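You operate a simulated robot arm through the tools that you are given. There is no shell and no other tool.

You are at the controls of a simulated robot arm. One attempt, no reset.

TASK
Run the black crate on the curve to its end, then stop and isolate the curve.
Fine: free the gate's emergency stop and reset to start.

Only the result counts: the job must be done as asked and must still hold three seconds after the hand-in. Knocking over, shifting, dropping, spilling or breaking anything else fails it.

THE ROBOT
A 6-joint arm with a fingered hand, fixed in place. Base frame: the origin is on the floor under the middle of its stand, x ahead of it, y to its left, z up. Lengths are in m, angles in degrees, forces in N, time in s.
With the tool pointing down near the work surface it reaches from about 0.28 to 0.68 m from the base axis. Its first joint turns from -115.0 to 115.0 degrees. Payload 4 kg.
The TCP is the grasp point between the finger pads, 0.026 m short of the fingertips. In the tool frame z runs along the fingers and y along their closing line. The gripper opens to 0.132 m; its body begins 0.073 m behind the TCP. The gripper is a hand of 4 fingers: y runs from the thumb to the fingers, the wrist lies at [0, 0, -0.239] in the tool frame, and closing takes about 1.5 s.
Orientation is that of the tool frame in the base frame, as a unit quaternion [x, y, z, w]. With the fingers straight down and closing along the base's y, the tool's x points along the base's -x, its y along +y and its z along -z.

THE INTERFACE
- The arm moves only by the tool send_rows. Its argument "increments" is a list of rows, each a list of 6 numbers: the shift along the base's x, y, z in units of 300 mm (1.0 is 300 mm), then the turn, a rotation vector about the base's x, y, z in units of 60 degrees (1.0 is 60 degrees). In form: [[dx, dy, dz, wx, wy, wz], ...]. A call has 1 to 20 rows; each row is the pose to reach, as a shift and turn from the pose commanded when the call began. "gripper" is the gripper command, from -1 (fully open) to 1 (shut), values between in proportion, set as the call begins (left out, the last holds). A call with a number of a shift or a turn outside -1 to 1 is refused whole. Each row takes 0.2 s and may step no farther than 0.05 m and 8.6 degrees from the row before; otherwise, or with a gripper value out of range, the whole call is refused. A pose out of reach is approached as far as the arm can. The call stops where the force on the tool passes 40 N (or 10 N more than at its start, if that is more) or the arm is blocked; 0.2 s more then pass. Each finger travels about 0.153 m/s and halts on what it meets, pressing with about 28 N; the grip force reading is that of the motor and also rises with nothing between the fingers. The clock runs only during rows and for 0.2 s after the last one: add rows that repeat a pose to give the fingers time. The reply holds the time, the measured pose of the TCP, the force on the tool along the base axes, the opening and the grip force, in the units named above and with some noise, with the torque about the TCP (base axes, N m) and any sound that the robot's microphone picked up.
- Cameras (640 x 400 px; columns grow to the right, rows downward): "scene" is fixed at [0.052, 0.6521, 1.0571]; the picture's right is [-0.71, -0.71, 0.00], its down [-0.41, 0.41, -0.82] and it looks along [0.58, -0.58, -0.58] (base axes); focal length 214 px, centre (320, 200). "wrist" rides on the gripper at [0.068, 0.002, -0.097] in the tool frame; the picture's right is [-0.03, 1.00, 0.00], its down [-0.82, -0.02, -0.58] and it looks along [-0.58, -0.01, 0.82] (tool axes); focal length 270 px, centre (320, 200).
- grab_frame(camera): a new picture of that camera. No time passes.
- slide_trunk(by): slides the trunk up (or, below 0, down) by that many m; the arm rides with it, the base frame stays. It gives what a move gives, with no picture.
- set_fingers(finger1, finger2, finger3, thumb_bend): sets how far each is bent, from 0 (flat) to 1 (curled in); at 0.3 the hand is open as for a grip, at 0.7 the pads meet at the TCP. One left out holds its place. A second passes; each finger stops where it meets its share of the squeeze, and holds until it gets a number again. A gripper value or a shape takes the hand back. It gives what a move gives, with no picture; readings hold the bend of each and the force on the fingers (four entries, about 0 where the hand has none), thumb and palm.
- set_grasp(shape): the hand has 4 fingers and takes this shape, open, in about a second: jaw (thumb against the fingers, like two jaws); tri (thumb and two fingers); tip (a fingertip pinch); poke (one finger out to press); point (the index stretched); flat (the hand flat); cup (the hand cupped); fist (a fist). The gripper value then closes the fingers along that shape, each until it touches; the sizes above hold for jaw. It gives what a move gives, with no picture.
- probe_pixels(camera, pixels): for up to 12 pixels [column, row] of the newest picture of that camera ("zoom" is the newest enlarged one), the place [x, y, z] in the base frame of the surface seen there, good to about 0.002 m, but the place of the scene camera against the robot may be out by one fixed shift of up to 0.012 m in any direction. No time passes.
- inspect(camera, box): a new picture of the part [left, top, right, bottom] of that camera's present view, enlarged. No time passes.
- finish_job(): hands the job in; it is judged then, once.

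Leave the gripper open and the arm clear of the work at the hand-in unless told otherwise.

The tools are called after "Emit:" as a command line: name --pt "numbers of a row" for each row, then --argument value for the rest, lists and objects as JSON in quotes. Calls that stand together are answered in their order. send_rows: Moves the arm, as the interface text tells. Its arguments: {"type":"object","properties":{"increments":{"type":"array"},"gripper":{"type":"number"}},"required":["increments"]} The other tools are called the same way: slide_trunk (by) moves the trunk up or down; set_grasp (shape) gives the hand a shape; set_fingers (finger1, finger2, finger3, thumb_bend) moves the fingers one by one; grab_frame (camera) takes a picture; probe_pixels (camera, pixels) gives the place of the surface under pixels of a picture; inspect (camera, box) takes an enlarged picture of a part of a camera's view; finish_job () hands the job in.

At the start:

```text
t: 0.0
position: [0.5245, 0.1921, 0.8142]
orientation: [0.0, 1.0, 0.0, 0.0]
contact_force: [0.9, -0.1, -1.3]
moment: [0.0, 0.02, 0.03]
gripper_width: 0.1317
finger_force: 0.1
shape: jaw
bend: [0.3, 0.3, 0.3, 0.3]
finger forces: [0.1, 0.0, 0.0, 0.1, 0.0, 0.1]
trunk travel left (down, up): [-0.6, 0.39]
```

scene: 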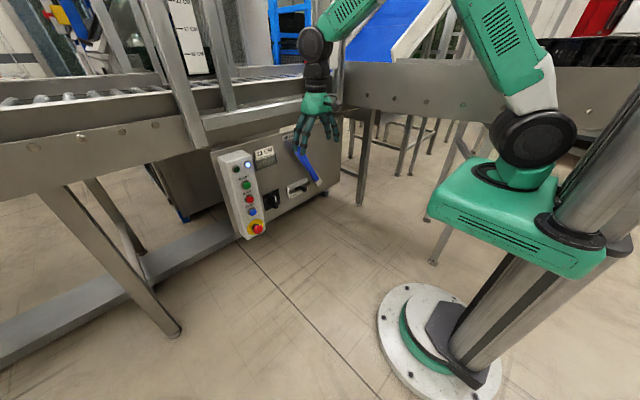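
wrist: 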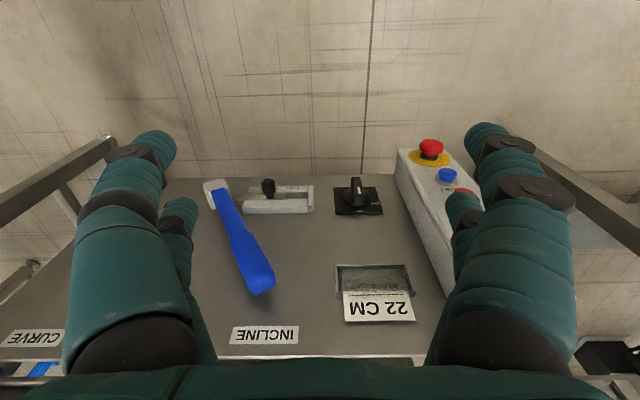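

I see a conveyor control panel with a button box, labels CURVE and INCLINE, a blue lever, a slider and a rotary knob. I'll take fresh pictures from both cameras and enlarge the panel area of the scene view.

Emit:
grab_frame --camera "scene"

Emit:
inspect --camera "scene" --box '[200, 110, 360, 250]'

Emit:
inspect --camera "wrist" --box '[0, 120, 640, 400]'

Emit:
inspect --camera "scene" --box '[0, 0, 320, 200]'

Emit:
inspect --camera "scene" --box '[320, 0, 640, 200]'

```text
taken
```

scene: 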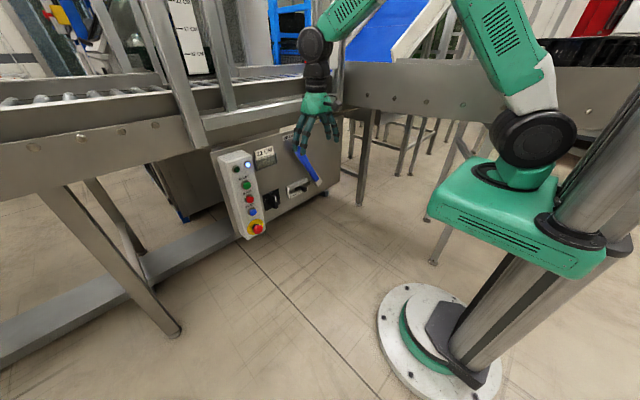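

```text
2.86 times, centred on (280, 180) of scene
```

zoom: 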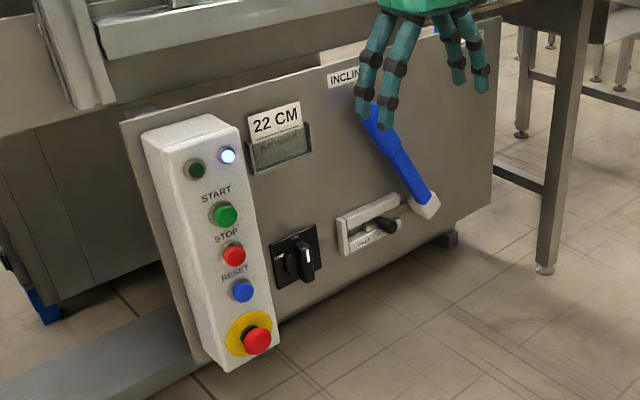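

```text
1.00 times, centred on (320, 260) of wrist (not enlarged: the box is as wide or as high as the picture)
```

zoom: 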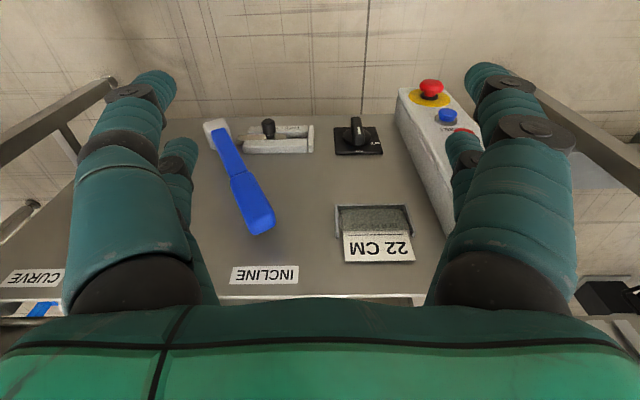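

```text
2.00 times, centred on (160, 100) of scene
```

zoom: 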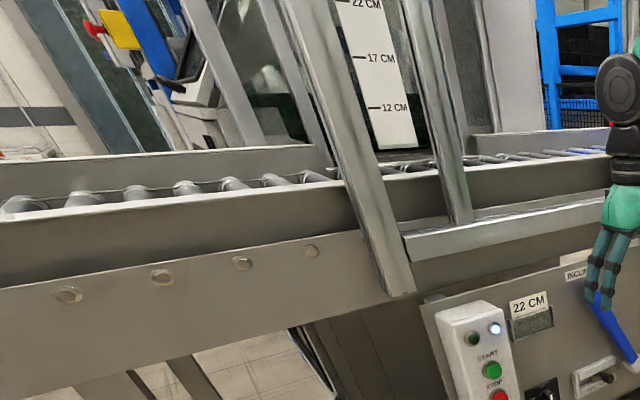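

```text
2.00 times, centred on (480, 100) of scene
```

zoom: 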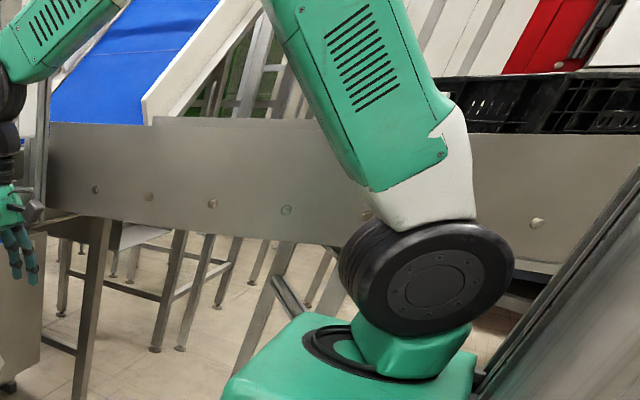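

I'll get positions of the panel parts: from the scene zoom and the wrist picture. First the wrist picture fresh and then probe.

Emit:
grab_frame --camera "wrist"

Emit:
probe_pixels --camera "scene" --pixels '[[241, 158], [247, 164], [245, 184], [249, 199], [252, 211], [257, 229], [272, 200], [297, 190], [310, 170], [316, 182], [265, 155], [600, 60]]'

Emit:
probe_pixels --camera "wrist" --pixels '[[431, 147], [447, 175], [357, 195], [268, 188], [215, 190], [262, 285], [290, 200], [265, 335], [375, 308], [35, 338], [300, 260], [372, 280]]'

```text
taken
```

wrist: 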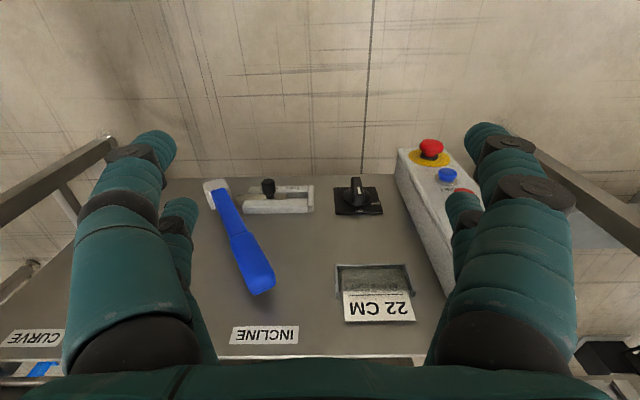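

```text
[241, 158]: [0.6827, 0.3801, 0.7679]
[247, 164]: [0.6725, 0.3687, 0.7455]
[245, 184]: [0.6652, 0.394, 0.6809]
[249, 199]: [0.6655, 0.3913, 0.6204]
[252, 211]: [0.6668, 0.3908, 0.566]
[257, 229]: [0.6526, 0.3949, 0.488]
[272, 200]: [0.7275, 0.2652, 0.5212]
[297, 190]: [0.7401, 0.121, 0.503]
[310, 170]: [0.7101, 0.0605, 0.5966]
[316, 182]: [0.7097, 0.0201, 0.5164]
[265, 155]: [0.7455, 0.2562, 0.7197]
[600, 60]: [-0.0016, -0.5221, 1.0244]
```

```text
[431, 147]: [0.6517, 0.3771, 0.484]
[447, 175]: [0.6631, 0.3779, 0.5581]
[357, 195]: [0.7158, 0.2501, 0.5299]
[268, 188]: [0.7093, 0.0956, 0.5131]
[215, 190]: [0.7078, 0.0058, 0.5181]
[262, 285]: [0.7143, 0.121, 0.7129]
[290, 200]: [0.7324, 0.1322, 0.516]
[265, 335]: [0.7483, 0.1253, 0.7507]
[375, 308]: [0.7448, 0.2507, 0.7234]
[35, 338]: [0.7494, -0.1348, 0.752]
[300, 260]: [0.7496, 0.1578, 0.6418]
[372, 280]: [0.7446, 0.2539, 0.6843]
```

The panel face is a vertical plate at x≈0.75 facing the robot. The lever handle now leans to INCLINE, and there is a second label CURVE on the other side. I'll probe the wider scene (rollers, gate, black crates at (600,60), blue belt) to understand the layout.

Emit:
probe_pixels --camera "scene" --pixels '[[50, 100], [200, 85], [190, 50], [200, 10], [150, 75], [250, 70], [390, 40], [420, 95], [500, 85], [560, 50], [630, 50], [620, 90]]'

Emit:
inspect --camera "scene" --box '[540, 0, 640, 160]'

Emit:
inspect --camera "scene" --box '[120, 0, 280, 100]'

Emit:
inspect --camera "scene" --box '[260, 0, 420, 100]'

Emit:
inspect --camera "scene" --box '[225, 145, 335, 240]'

```text
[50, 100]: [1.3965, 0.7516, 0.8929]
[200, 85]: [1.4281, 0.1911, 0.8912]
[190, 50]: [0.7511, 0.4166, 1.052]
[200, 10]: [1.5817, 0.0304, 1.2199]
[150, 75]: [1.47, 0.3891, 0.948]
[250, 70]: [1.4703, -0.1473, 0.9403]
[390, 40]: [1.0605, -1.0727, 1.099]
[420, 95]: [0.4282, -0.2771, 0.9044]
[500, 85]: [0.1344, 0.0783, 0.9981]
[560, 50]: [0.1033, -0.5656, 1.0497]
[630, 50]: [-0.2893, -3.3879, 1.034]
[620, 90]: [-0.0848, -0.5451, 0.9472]
```

```text
2.50 times, centred on (590, 80) of scene
```

zoom: 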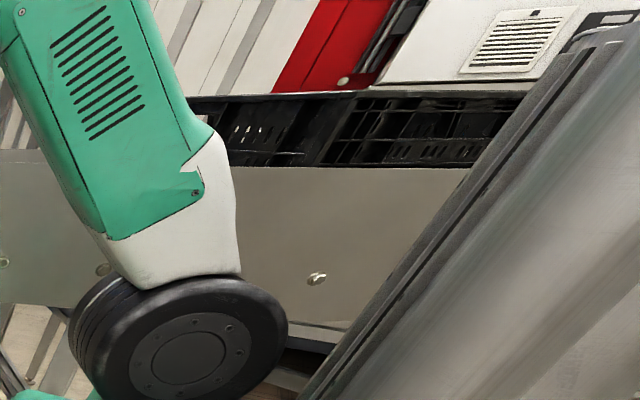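

```text
4.00 times, centred on (200, 50) of scene
```

zoom: 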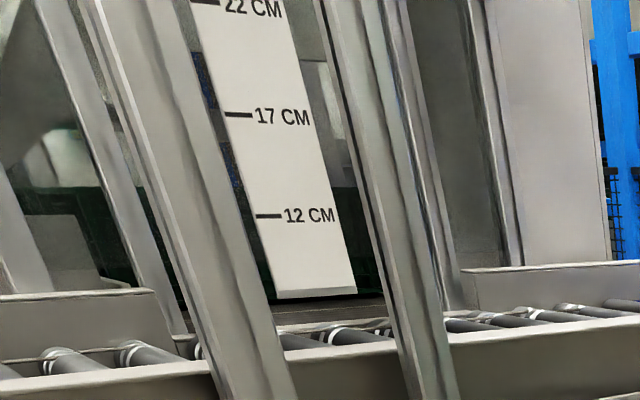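

```text
4.00 times, centred on (340, 50) of scene
```

zoom: 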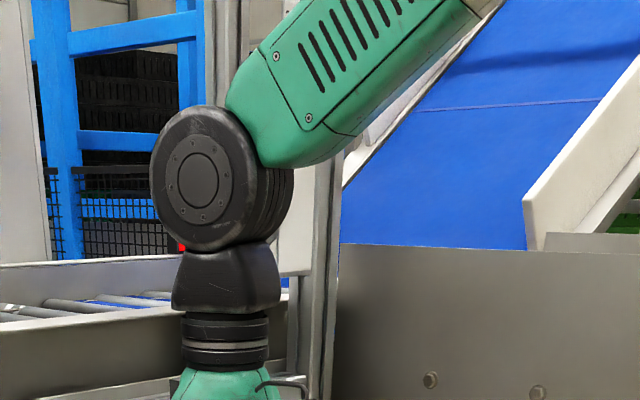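

```text
4.21 times, centred on (280, 192) of scene
```

zoom: 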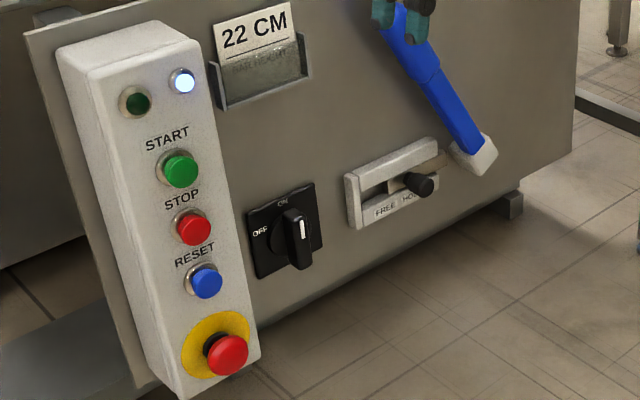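

The zoom shows: isolator OFF/ON (now ON), slide bolt FREE/HOLD (now at HOLD, toward the lever's foot), lever at INCLINE, white lamp lit, E-stop at the bottom, a card "22 CM". I need to see the crate and the curve on the robot's right. First I raise the trunk so the hand is above the side plates.

Emit:
slide_trunk --by 0.36

```text
t: 3.5
position: [0.5227, 0.1923, 1.1754]
orientation: [0.0, 1.0, 0.0, 0.0]
contact_force: [-0.4, -0.3, 0.1]
moment: [0.0, -0.01, -0.01]
gripper_width: 0.1318
finger_force: 0.0
shape: jaw
bend: [0.3, 0.3, 0.3, 0.3]
finger forces: [0.0, 0.0, 0.0, 0.0, 0.0, 0.1]
trunk travel left (down, up): [-0.96, 0.03]
```

The hand is now at z=1.175. I'll take both pictures to see the gate and the area around.

Emit:
grab_frame --camera "scene"

Emit:
grab_frame --camera "wrist"

```text
taken
```

scene: 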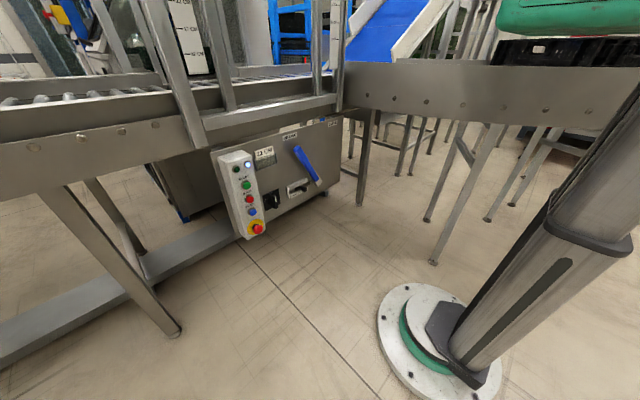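

```text
taken
```

wrist: 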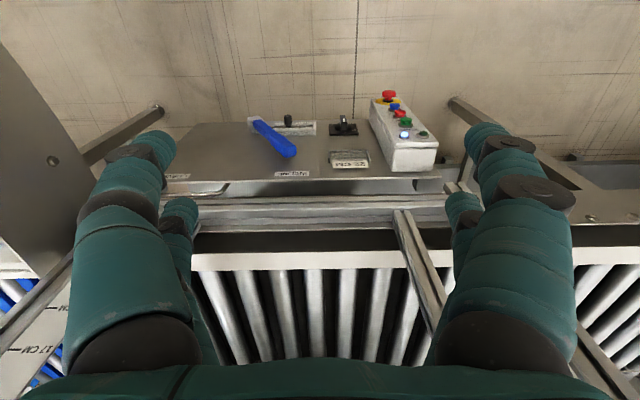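

The panel is under the roller conveyor. I'll swing the arm to the right (about the base axis, 30° here) keeping height, to look toward the curve and the crate.

Emit:
send_rows --pt "0.0253 -0.1607 0 0 0 -0.0833" --pt "0.0357 -0.321 0 0 0 -0.1667" --pt "0.032 -0.4797 0 0 0 -0.25" --pt "0.0143 -0.635 0 0 0 -0.3333" --pt "-0.0167 -0.786 0 0 0 -0.4167" --pt "-0.0607 -0.9313 0 0 0 -0.5"

Emit:
grab_frame --camera "wrist"

Emit:
grab_frame --camera "scene"

```text
t: 4.9
position: [0.5032, -0.0872, 1.1762]
orientation: [0.26, 0.966, 0.001, 0.001]
contact_force: [0.1, -0.2, 0.2]
moment: [0.03, -0.01, 0.01]
gripper_width: 0.132
finger_force: 0.0
shape: jaw
bend: [0.3, 0.3, 0.3, 0.3]
finger forces: [0.0, 0.0, 0.0, 0.0, 0.0, 0.0]
trunk travel left (down, up): [-0.96, 0.03]
```

```text
taken
```

wrist: 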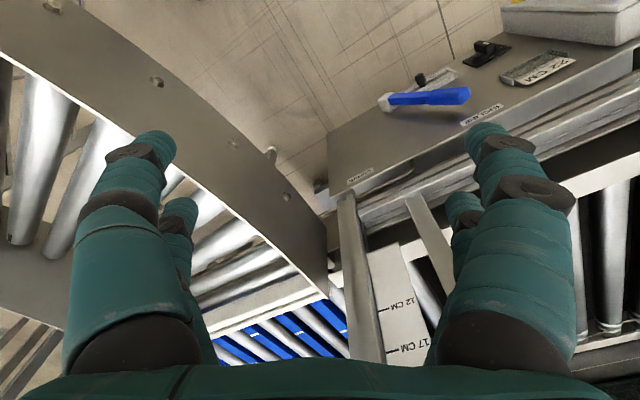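

```text
taken
```

scene: 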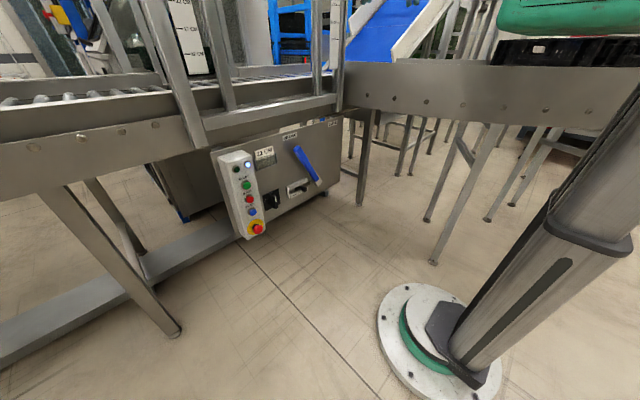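

I see the curve with rollers bending around the robot's right side, a gate with a height scale at the junction, and blue belts between. I'll swing another 30° to the right.

Emit:
send_rows --pt "-0.0557 -0.1393 0 0 0 -0.0833" --pt "-0.123 -0.271 0 0 0 -0.1667" --pt "-0.2003 -0.394 0 0 0 -0.25" --pt "-0.2873 -0.508 0 0 0 -0.3333" --pt "-0.383 -0.6123 0 0 0 -0.4167" --pt "-0.4857 -0.706 0 0 0 -0.5" --pt "-0.595 -0.789 0 0 0 -0.5833" --pt "-0.7093 -0.8603 0 0 0 -0.6667"

Emit:
grab_frame --camera "wrist"

Emit:
grab_frame --camera "scene"

```text
t: 6.7
position: [0.2907, -0.3427, 1.1762]
orientation: [0.574, 0.819, 0.0, 0.0]
contact_force: [-0.7, -0.7, 0.1]
moment: [0.04, -0.02, 0.01]
gripper_width: 0.1317
finger_force: 0.0
shape: jaw
bend: [0.3, 0.3, 0.3, 0.3]
finger forces: [0.0, 0.0, 0.0, 0.1, 0.0, 0.0]
trunk travel left (down, up): [-0.96, 0.03]
```

```text
taken
```

wrist: 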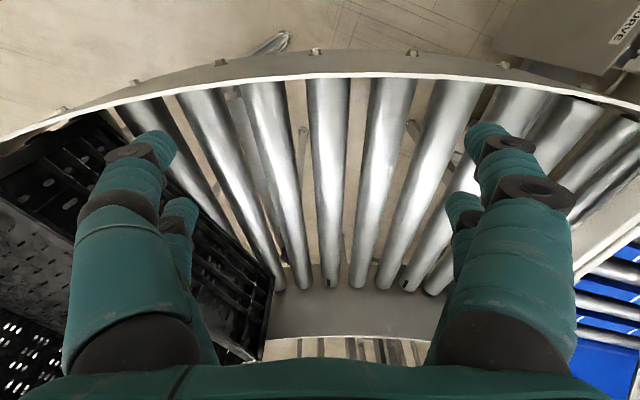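

```text
taken
```

scene: 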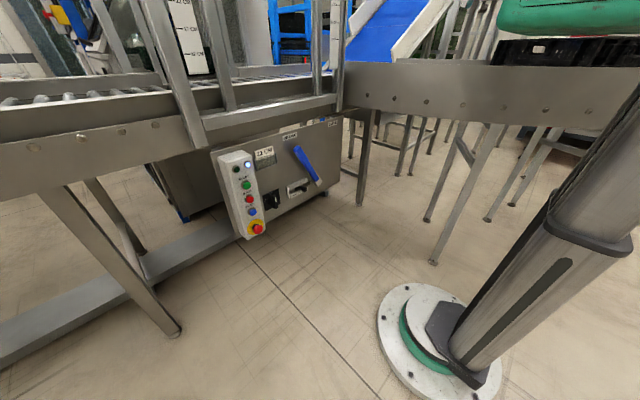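

The black crate is standing on the curve at the left of the wrist picture (about (130,220)). I'll swing 40° further to see the crate and the curve's end.

Emit:
send_rows --pt "-0.1023 -0.082 0 0 0 -0.0833" --pt "-0.2123 -0.1527 0 0 0 -0.1667" --pt "-0.328 -0.2137 0 0 0 -0.25" --pt "-0.4487 -0.2643 0 0 0 -0.3333" --pt "-0.5733 -0.3043 0 0 0 -0.4167" --pt "-0.7007 -0.3333 0 0 0 -0.5" --pt "-0.8303 -0.3513 0 0 0 -0.5833" --pt "-0.961 -0.3577 0 0 0 -0.6667"

Emit:
grab_frame --camera "wrist"

Emit:
grab_frame --camera "scene"

```text
t: 8.5
position: [0.0036, -0.4533, 1.174]
orientation: [0.819, 0.573, 0.001, 0.0]
contact_force: [0.0, -0.7, 0.9]
moment: [-0.01, 0.0, -0.01]
gripper_width: 0.1321
finger_force: 0.2
shape: jaw
bend: [0.3, 0.3, 0.3, 0.3]
finger forces: [0.0, 0.1, 0.0, 0.0, 0.0, 0.0]
trunk travel left (down, up): [-0.96, 0.03]
```

```text
taken
```

wrist: 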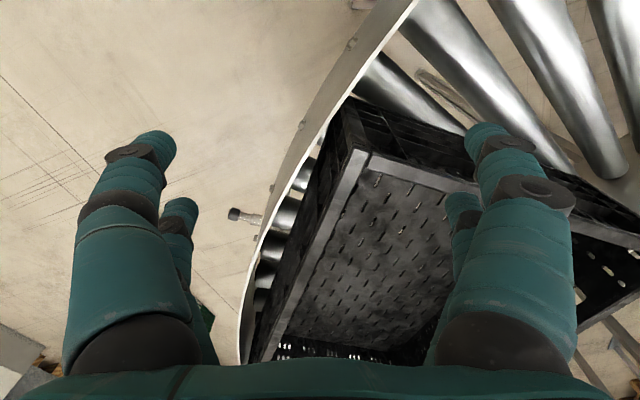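

```text
taken
```

scene: 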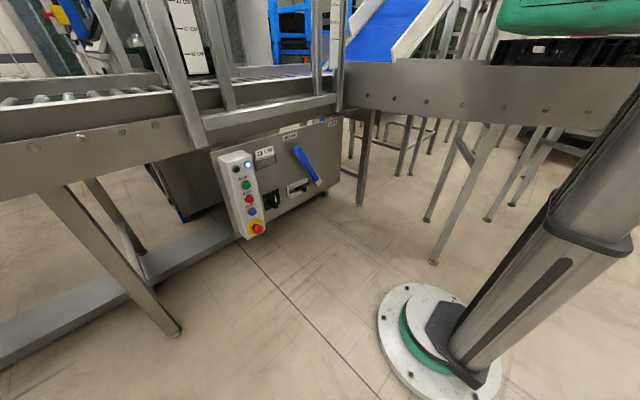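

The crate is visible with its rim. I'll probe crate corners, the plate and the sensor-like part at (240,215), and enlarge that part.

Emit:
probe_pixels --camera "wrist" --pixels '[[360, 155], [330, 105], [480, 190], [270, 340], [300, 330], [240, 215], [410, 10], [300, 150], [245, 330], [620, 220], [290, 215], [600, 300]]'

Emit:
inspect --camera "wrist" --box '[200, 130, 360, 370]'

Emit:
inspect --camera "scene" --box '[480, 0, 640, 100]'

```text
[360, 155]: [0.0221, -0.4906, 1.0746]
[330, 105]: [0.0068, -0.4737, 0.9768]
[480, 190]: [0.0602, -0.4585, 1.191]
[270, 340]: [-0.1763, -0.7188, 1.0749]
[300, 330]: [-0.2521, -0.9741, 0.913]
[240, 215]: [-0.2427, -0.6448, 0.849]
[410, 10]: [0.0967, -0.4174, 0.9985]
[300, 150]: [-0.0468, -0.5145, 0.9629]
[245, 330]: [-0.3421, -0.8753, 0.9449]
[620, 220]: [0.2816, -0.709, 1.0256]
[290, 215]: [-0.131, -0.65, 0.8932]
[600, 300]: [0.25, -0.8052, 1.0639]
```

```text
1.67 times, centred on (280, 250) of wrist
```

zoom: 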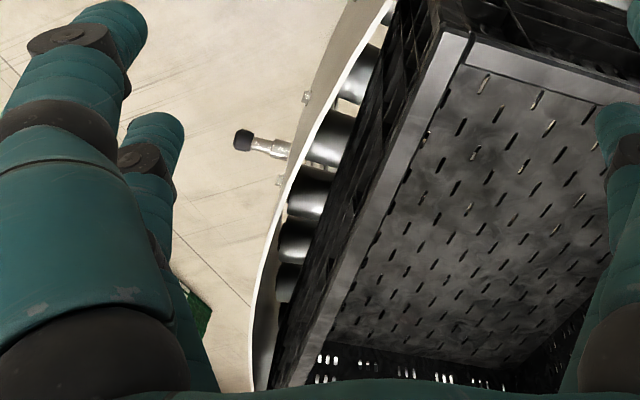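

```text
4.00 times, centred on (560, 50) of scene
```

zoom: 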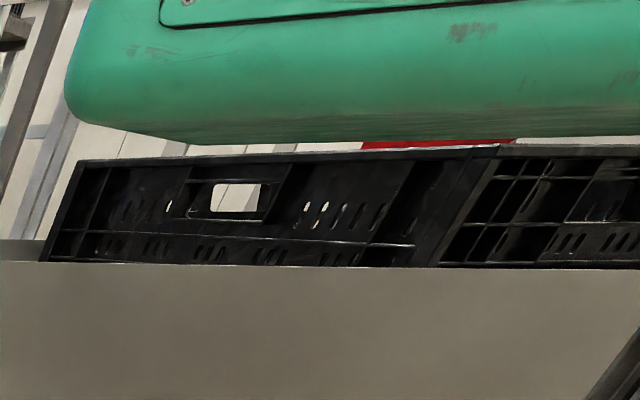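

There's a rod with a black knob sticking out of the curve's side plate at about (240,215), on the robot's side. I'll enlarge it and also other areas.

Emit:
inspect --camera "wrist" --box '[220, 190, 284, 230]'

Emit:
inspect --camera "scene" --box '[480, 40, 640, 140]'

```text
10.00 times, centred on (252, 210) of wrist
```

zoom: 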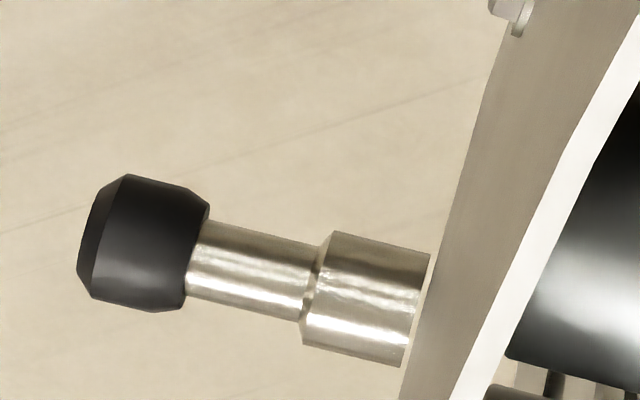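

```text
4.00 times, centred on (560, 90) of scene
```

zoom: 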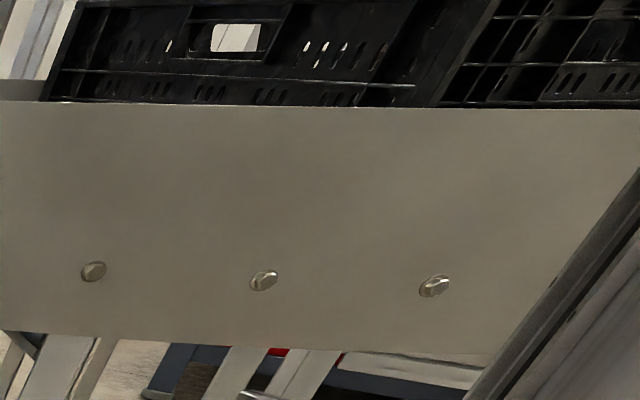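

The part is a spring plunger (pull pin) in a bushing on the curve's side plate at z≈0.85. I'll enlarge the inner side next to it to see what it engages, and probe heights.

Emit:
inspect --camera "wrist" --box '[240, 180, 336, 240]'

Emit:
inspect --camera "wrist" --box '[230, 240, 326, 300]'

Emit:
probe_pixels --camera "wrist" --pixels '[[235, 214], [248, 215], [258, 219], [262, 221], [266, 215], [273, 220], [280, 218], [290, 200], [270, 240], [262, 280], [270, 190], [245, 250]]'

```text
6.67 times, centred on (288, 210) of wrist
```

zoom: 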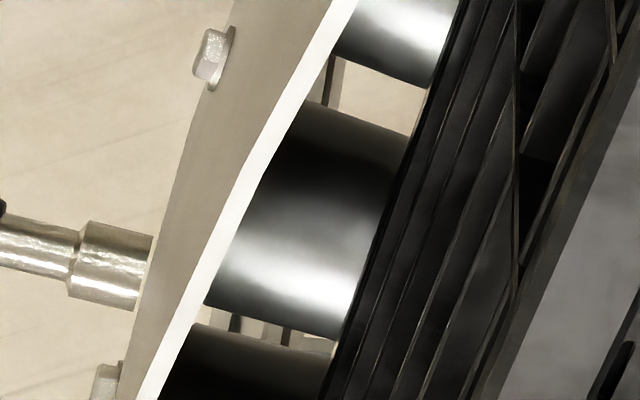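

```text
6.67 times, centred on (278, 270) of wrist
```

zoom: 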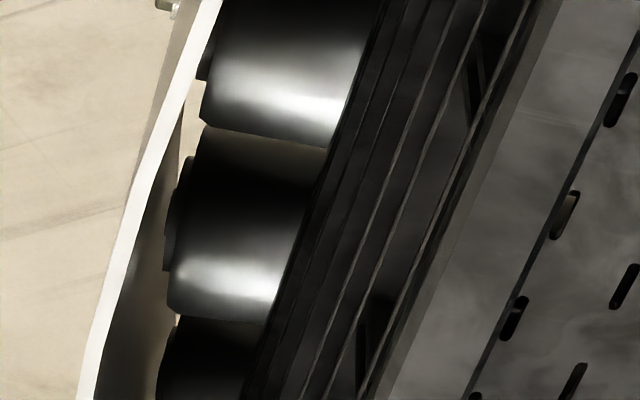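

```text
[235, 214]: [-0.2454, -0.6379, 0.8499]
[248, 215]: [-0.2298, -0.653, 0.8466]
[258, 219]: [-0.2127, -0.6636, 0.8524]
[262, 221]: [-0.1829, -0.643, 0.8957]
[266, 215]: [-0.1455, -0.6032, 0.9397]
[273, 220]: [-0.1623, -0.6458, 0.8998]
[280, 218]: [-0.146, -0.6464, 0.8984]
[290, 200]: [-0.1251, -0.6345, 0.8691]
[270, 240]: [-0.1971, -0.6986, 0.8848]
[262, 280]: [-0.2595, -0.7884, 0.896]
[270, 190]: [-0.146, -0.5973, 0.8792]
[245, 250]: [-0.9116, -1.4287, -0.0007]
```

The roller tops are at z≈0.90 and the plunger sits lower, at 0.85. I'll tilt the hand up by 30° so the wrist camera sees farther to the curve's end.

Emit:
send_rows --pt "0 0 0.05 -0.1175 0.0425 0" --pt "0 0 0.1 -0.235 0.085 0" --pt "0 0 0.12 -0.3525 0.1275 0" --pt "0 0 0.12 -0.47 0.17 0"

Emit:
grab_frame --camera "wrist"

Emit:
grab_frame --camera "scene"

```text
t: 9.5
position: [0.0039, -0.4517, 1.2111]
orientation: [0.791, 0.554, -0.212, 0.149]
contact_force: [0.4, -0.4, -0.2]
moment: [0.01, -0.02, 0.0]
gripper_width: 0.1316
finger_force: 0.1
shape: jaw
bend: [0.3, 0.3, 0.3, 0.3]
finger forces: [0.1, 0.0, 0.1, 0.0, 0.0, 0.0]
trunk travel left (down, up): [-0.96, 0.03]
```

```text
taken
```

wrist: 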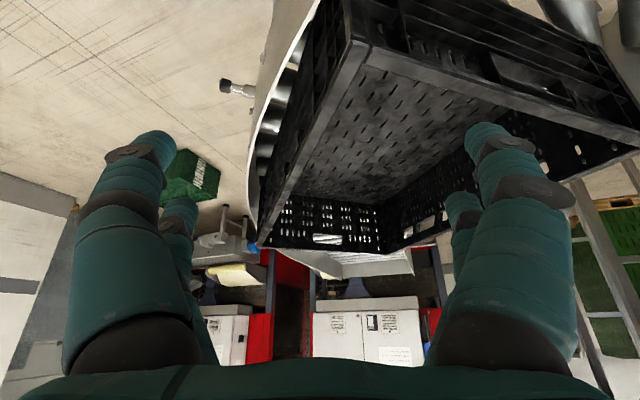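

```text
taken
```

scene: 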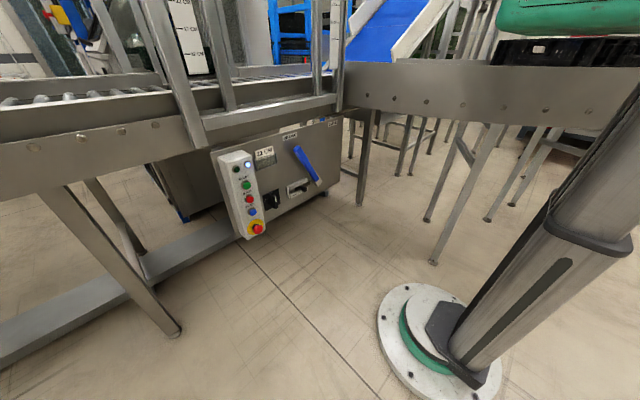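

I'll enlarge the area near the curve's end, around (240,230), and the plunger at (235,88).

Emit:
inspect --camera "wrist" --box '[180, 180, 340, 280]'

Emit:
inspect --camera "wrist" --box '[200, 60, 328, 140]'

Emit:
probe_pixels --camera "wrist" --pixels '[[252, 248], [245, 240], [215, 235], [262, 235], [265, 150], [260, 200], [345, 45], [262, 240], [380, 205], [330, 240], [250, 225], [200, 175]]'

```text
4.00 times, centred on (260, 230) of wrist
```

zoom: 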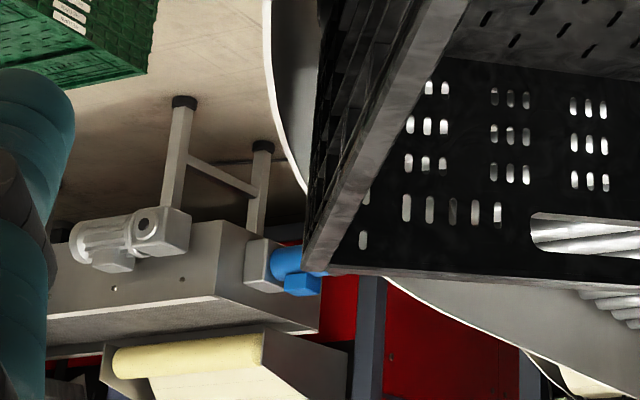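

```text
5.00 times, centred on (264, 100) of wrist
```

zoom: 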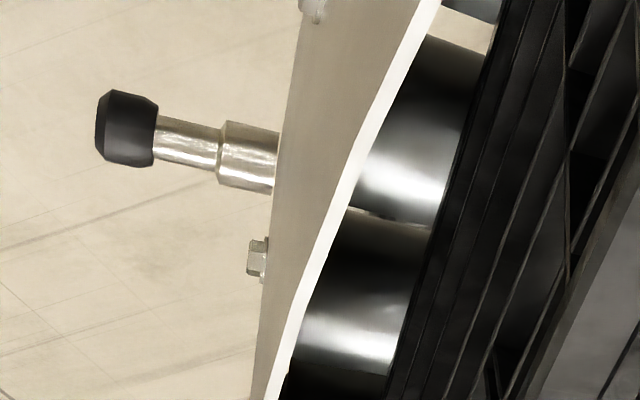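

```text
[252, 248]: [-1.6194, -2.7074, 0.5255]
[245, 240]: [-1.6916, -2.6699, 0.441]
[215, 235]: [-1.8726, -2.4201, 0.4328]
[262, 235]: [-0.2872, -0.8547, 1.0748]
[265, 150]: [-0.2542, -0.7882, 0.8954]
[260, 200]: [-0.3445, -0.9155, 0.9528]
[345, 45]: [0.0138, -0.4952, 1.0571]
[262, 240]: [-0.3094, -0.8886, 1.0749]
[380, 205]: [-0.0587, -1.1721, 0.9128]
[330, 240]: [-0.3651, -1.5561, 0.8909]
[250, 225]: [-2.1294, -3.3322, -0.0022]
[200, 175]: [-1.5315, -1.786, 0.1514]
```

The crate is one ~0.6×0.4 m box, standing roughly midway on the curve; the curve's end is at about (-0.35,-1.2…-1.5). Now I swing back with the tilted camera to view the gate and the rest of the line.

Emit:
send_rows --pt "0.1313 0.007 0 0 0 0.0833" --pt "0.2613 0.0253 0 0 0 0.1667" --pt "0.3893 0.0547 0 0 0 0.25" --pt "0.5143 0.0953 0 0 0 0.3333" --pt "0.6353 0.1467 0 0 0 0.4167" --pt "0.7513 0.2083 0 0 0 0.5" --pt "0.8613 0.28 0 0 0 0.5833" --pt "0.965 0.3607 0 0 0 0.6667"

Emit:
grab_frame --camera "wrist"

```text
t: 11.3
position: [0.2915, -0.3441, 1.2119]
orientation: [0.553, 0.792, -0.148, 0.212]
contact_force: [0.3, 1.0, 0.0]
moment: [0.03, -0.04, 0.03]
gripper_width: 0.1321
finger_force: 0.0
shape: jaw
bend: [0.3, 0.3, 0.3, 0.3]
finger forces: [0.1, 0.0, 0.0, 0.1, 0.0, 0.0]
trunk travel left (down, up): [-0.96, 0.03]
```

```text
taken
```

wrist: 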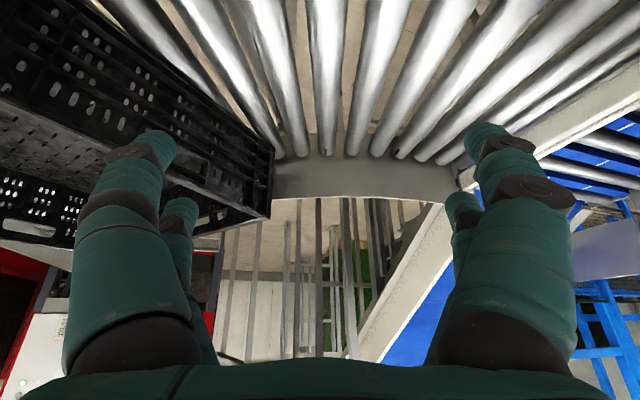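

Between the crate and the junction the rollers are empty. I swing 40° further toward the gate.

Emit:
send_rows --pt "0.097 0.0897 0 0 0 0.0833" --pt "0.185 0.1867 0 0 0 0.1667" --pt "0.2643 0.2913 0 0 0 0.25" --pt "0.3343 0.402 0 0 0 0.3333" --pt "0.394 0.5187 0 0 0 0.4167" --pt "0.4437 0.6403 0 0 0 0.5" --pt "0.4823 0.7657 0 0 0 0.5833" --pt "0.5103 0.8937 0 0 0 0.6667"

Emit:
grab_frame --camera "wrist"

```text
t: 13.1
position: [0.4461, -0.0762, 1.2109]
orientation: [0.25, 0.933, -0.067, 0.25]
contact_force: [-0.6, 0.6, 0.4]
moment: [-0.03, 0.0, -0.01]
gripper_width: 0.1317
finger_force: 0.1
shape: jaw
bend: [0.3, 0.3, 0.3, 0.3]
finger forces: [0.0, 0.0, 0.1, 0.1, 0.1, 0.0]
trunk travel left (down, up): [-0.96, 0.03]
```

```text
taken
```

wrist: 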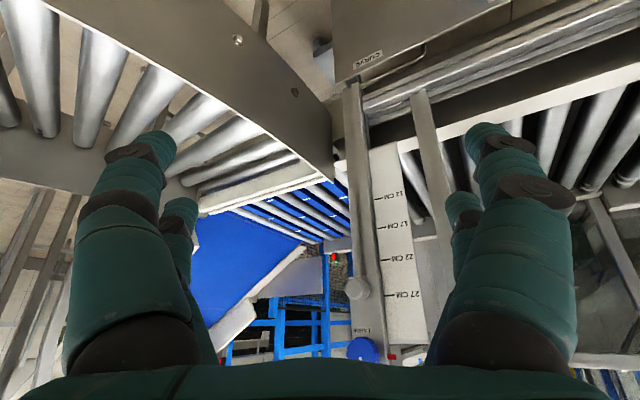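

I see the gate scale (12–27 CM), with a round pale part at (357,287), a label at (362,335) and a blue round thing at (363,349). I'll enlarge that.

Emit:
inspect --camera "wrist" --box '[300, 260, 460, 360]'

Emit:
inspect --camera "wrist" --box '[320, 60, 480, 160]'

Emit:
probe_pixels --camera "wrist" --pixels '[[357, 287], [363, 349], [390, 355], [380, 200], [400, 290], [355, 150], [430, 120], [300, 300], [365, 335], [405, 330], [260, 230], [332, 262]]'

```text
4.00 times, centred on (380, 310) of wrist
```

zoom: 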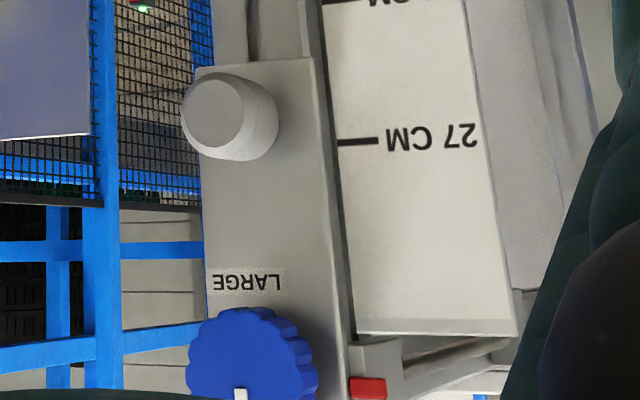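

```text
4.00 times, centred on (400, 110) of wrist
```

zoom: 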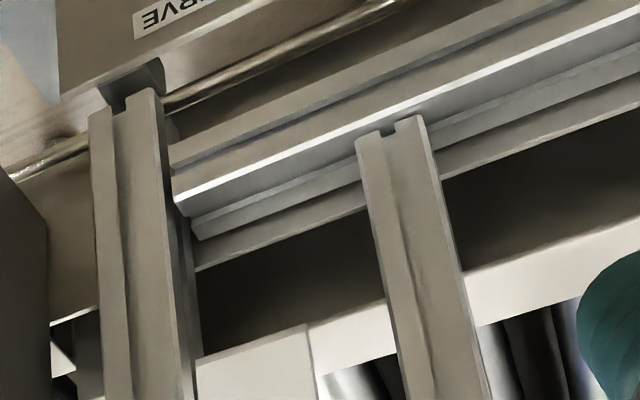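

```text
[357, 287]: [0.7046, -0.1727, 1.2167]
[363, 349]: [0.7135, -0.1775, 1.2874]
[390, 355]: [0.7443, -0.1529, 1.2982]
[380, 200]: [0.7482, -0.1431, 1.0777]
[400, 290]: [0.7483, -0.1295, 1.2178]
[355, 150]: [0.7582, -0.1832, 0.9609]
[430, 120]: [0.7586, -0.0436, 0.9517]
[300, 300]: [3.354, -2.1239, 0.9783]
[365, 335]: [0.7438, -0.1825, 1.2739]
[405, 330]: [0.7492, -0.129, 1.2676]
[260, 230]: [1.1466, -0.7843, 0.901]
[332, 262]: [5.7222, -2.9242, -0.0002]
```

The gate's knobs (bar height, LARGE) aren't part of the job. Now I return to the front of the panel: shift in +y and undo the 30° yaw.

Emit:
send_rows --pt "0.0 0.138 0 0 0 0.0714" --pt "0.0 0.276 0 0 0 0.1428" --pt "-0.01 0.414 0 0 0 0.2143" --pt "-0.03 0.552 0 0 0 0.2857" --pt "-0.06 0.69 0 0 0 0.3571" --pt "-0.09 0.828 0 0 0 0.4286" --pt "-0.12 0.966 0 0 0 0.5"

Emit:
grab_frame --camera "wrist"

Emit:
grab_frame --camera "scene"

```text
t: 14.7
position: [0.412, 0.2146, 1.2097]
orientation: [0.0, 0.966, 0.0, 0.259]
contact_force: [0.3, -0.3, 0.3]
moment: [0.02, -0.01, -0.02]
gripper_width: 0.1317
finger_force: 0.0
shape: jaw
bend: [0.3, 0.3, 0.3, 0.3]
finger forces: [0.1, 0.1, 0.0, 0.1, 0.0, 0.0]
trunk travel left (down, up): [-0.96, 0.03]
```

```text
taken
```

wrist: 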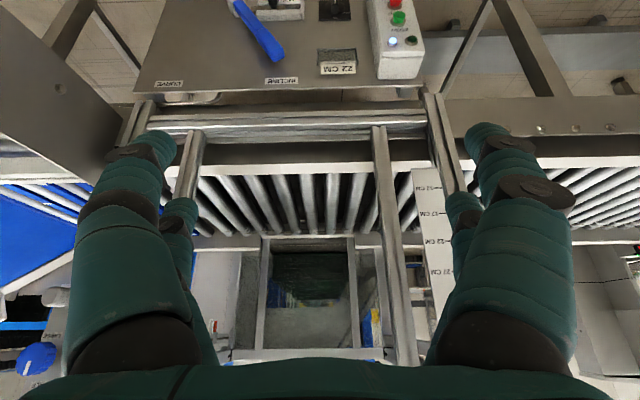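

```text
taken
```

scene: 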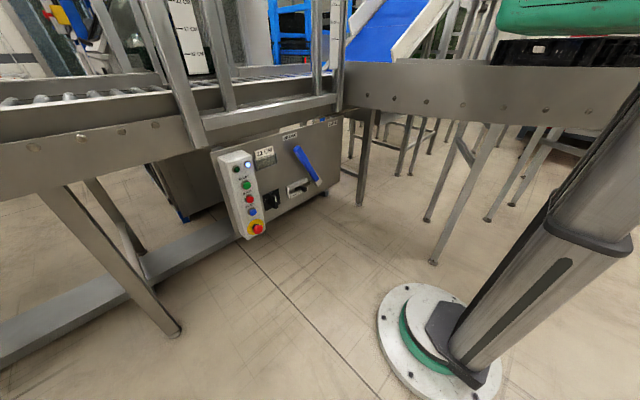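

Now I tilt 25° more so the wrist camera looks horizontally, moving to x≈0.50, then I'll lower the trunk to panel height.

Emit:
send_rows --pt "0.1 0 0 0 -0.1042 0" --pt "0.2 0.0 0 0 -0.2083 0" --pt "0.25 0.0 0 0 -0.3125 0" --pt "0.3 0 0 0 -0.4167 0"

Emit:
slide_trunk --by -0.55

Emit:
grab_frame --camera "wrist"

Emit:
grab_frame --camera "scene"

```text
t: 15.7
position: [0.5044, 0.2156, 1.2119]
orientation: [0.0, 0.887, 0.001, 0.462]
contact_force: [1.2, 0.6, -0.5]
moment: [0.01, 0.0, 0.01]
gripper_width: 0.1321
finger_force: 0.0
shape: jaw
bend: [0.3, 0.3, 0.3, 0.3]
finger forces: [0.0, 0.0, 0.0, 0.0, 0.0, 0.0]
trunk travel left (down, up): [-0.96, 0.03]
```

```text
refused: -0.55 is not a number from -0.4 to 0.4
```

```text
taken
```

wrist: 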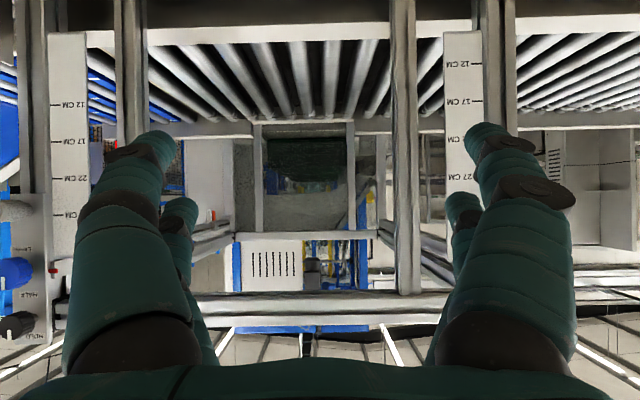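

```text
taken
```

scene: 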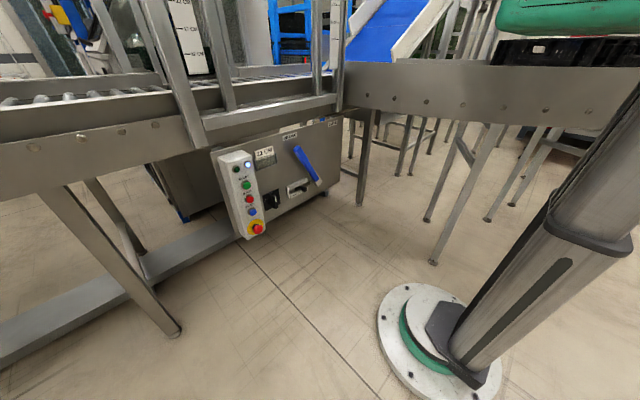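

The trunk slide is limited to 0.4 m per call. The gate column at the left edge of the wrist picture carries knobs and labels; I'll enlarge it before going down.

Emit:
inspect --camera "wrist" --box '[0, 190, 160, 360]'

Emit:
slide_trunk --by -0.4

Emit:
slide_trunk --by -0.12

Emit:
grab_frame --camera "wrist"

Emit:
grab_frame --camera "scene"

```text
2.35 times, centred on (80, 275) of wrist
```

zoom: 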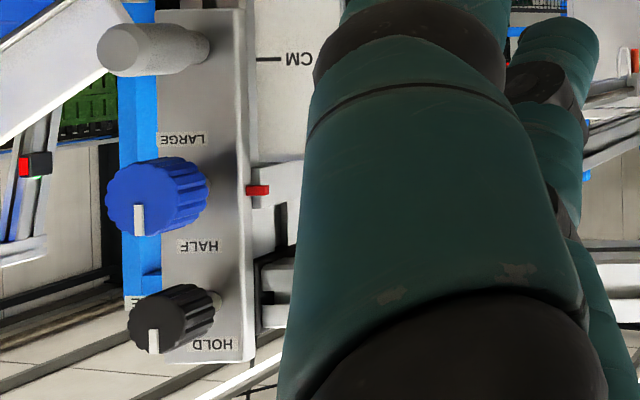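

```text
t: 19.5
position: [0.5021, 0.2163, 0.811]
orientation: [0.0, 0.887, 0.0, 0.461]
contact_force: [0.5, 0.6, 0.3]
moment: [0.01, -0.01, 0.0]
gripper_width: 0.1319
finger_force: 0.1
shape: jaw
bend: [0.3, 0.3, 0.3, 0.3]
finger forces: [0.1, 0.0, 0.0, 0.0, 0.0, 0.1]
trunk travel left (down, up): [-0.56, 0.43]
```

```text
t: 21.0
position: [0.5014, 0.2158, 0.6903]
orientation: [0.0, 0.887, 0.0, 0.462]
contact_force: [0.0, -1.0, -0.4]
moment: [-0.02, -0.04, -0.03]
gripper_width: 0.1318
finger_force: 0.1
shape: jaw
bend: [0.3, 0.3, 0.3, 0.3]
finger forces: [0.0, 0.0, 0.0, 0.0, 0.0, 0.0]
trunk travel left (down, up): [-0.44, 0.55]
```

```text
taken
```

wrist: 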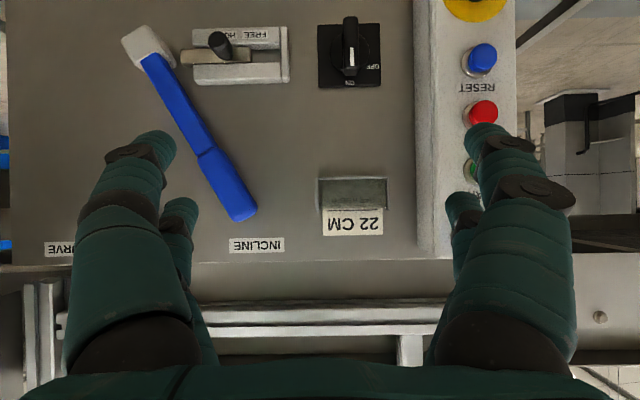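

```text
taken
```

scene: 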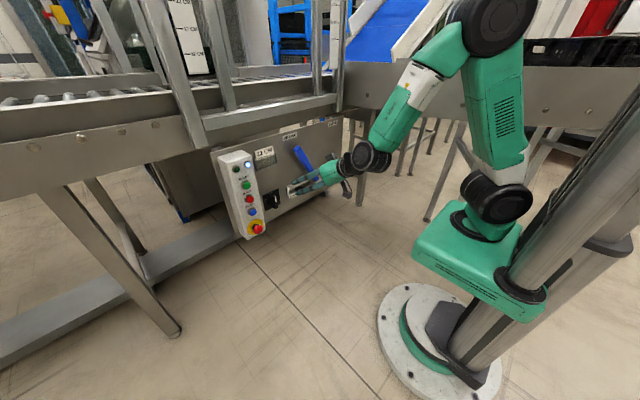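

The panel is well in view (upside-down). I'll enlarge the slide bolt and lever foot at (200,55), the isolator (350,55), the button box at (480,80), the card and labels.

Emit:
inspect --camera "wrist" --box '[110, 10, 302, 130]'

Emit:
inspect --camera "wrist" --box '[290, 0, 418, 100]'

Emit:
inspect --camera "wrist" --box '[300, 165, 400, 245]'

Emit:
probe_pixels --camera "wrist" --pixels '[[482, 57], [482, 111], [349, 45], [222, 40], [150, 45], [235, 205], [190, 55], [185, 130], [215, 165], [255, 245], [60, 248], [350, 75]]'

```text
3.33 times, centred on (206, 70) of wrist
```

zoom: 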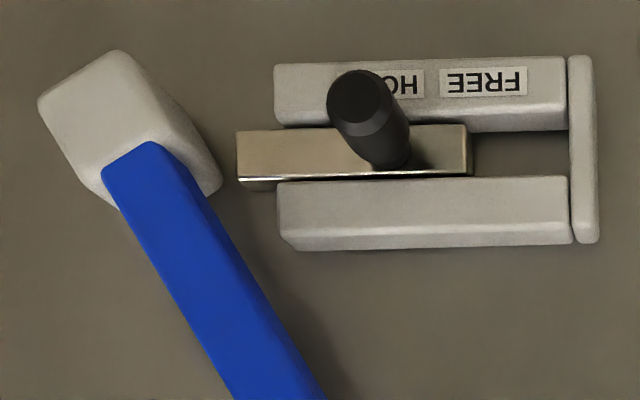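

```text
4.00 times, centred on (354, 50) of wrist
```

zoom: 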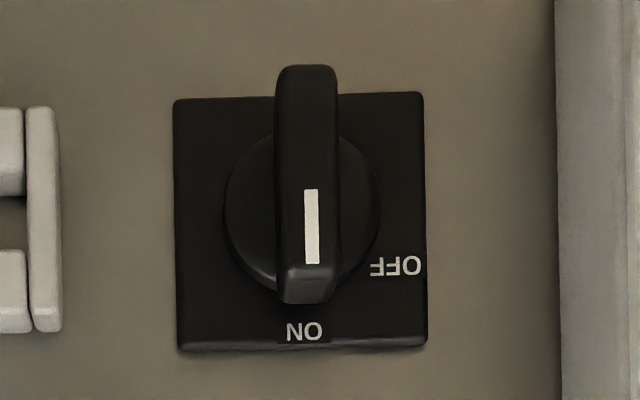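

```text
5.00 times, centred on (350, 205) of wrist
```

zoom: 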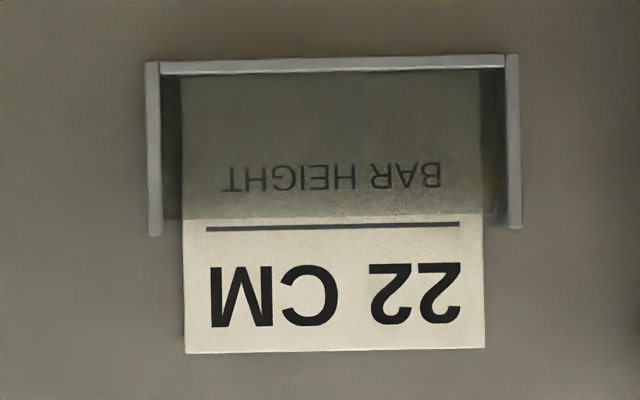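

```text
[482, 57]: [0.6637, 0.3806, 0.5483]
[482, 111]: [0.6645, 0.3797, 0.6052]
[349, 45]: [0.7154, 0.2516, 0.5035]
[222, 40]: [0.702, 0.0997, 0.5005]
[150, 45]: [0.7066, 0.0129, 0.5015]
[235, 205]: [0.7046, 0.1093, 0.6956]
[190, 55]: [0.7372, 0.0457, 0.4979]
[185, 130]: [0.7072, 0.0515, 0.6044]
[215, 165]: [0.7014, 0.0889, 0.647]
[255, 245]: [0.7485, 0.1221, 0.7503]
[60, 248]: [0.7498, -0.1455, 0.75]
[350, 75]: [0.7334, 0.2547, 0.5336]
```

Readings: card says BAR HEIGHT 22 CM; isolator pointer on ON (top), OFF to the left (+y); the bolt is at HOLD with its tip beside the lever hub. Now I shift to look squarely at the button box and E-stop: +0.14 m in y, -0.11 m in z.

Emit:
send_rows --pt "-0.02 0.12 -0.09 0 0 0" --pt "-0.04 0.24 -0.18 0 0 0" --pt "-0.05 0.36 -0.27 0 0 0" --pt "-0.05 0.48 -0.37 0 0 0"

Emit:
grab_frame --camera "wrist"

```text
t: 22.0
position: [0.4899, 0.3548, 0.5791]
orientation: [0.0, 0.887, 0.001, 0.462]
contact_force: [-0.2, 0.0, 0.2]
moment: [0.01, 0.04, 0.01]
gripper_width: 0.1317
finger_force: 0.1
shape: jaw
bend: [0.3, 0.3, 0.3, 0.3]
finger forces: [0.0, 0.0, 0.0, 0.1, 0.0, 0.1]
trunk travel left (down, up): [-0.44, 0.55]
```

```text
taken
```

wrist: 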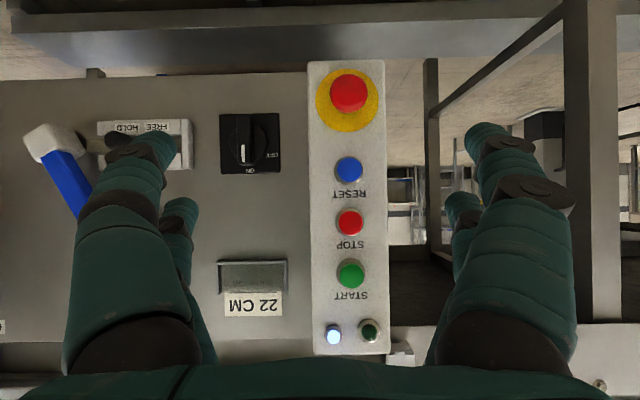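

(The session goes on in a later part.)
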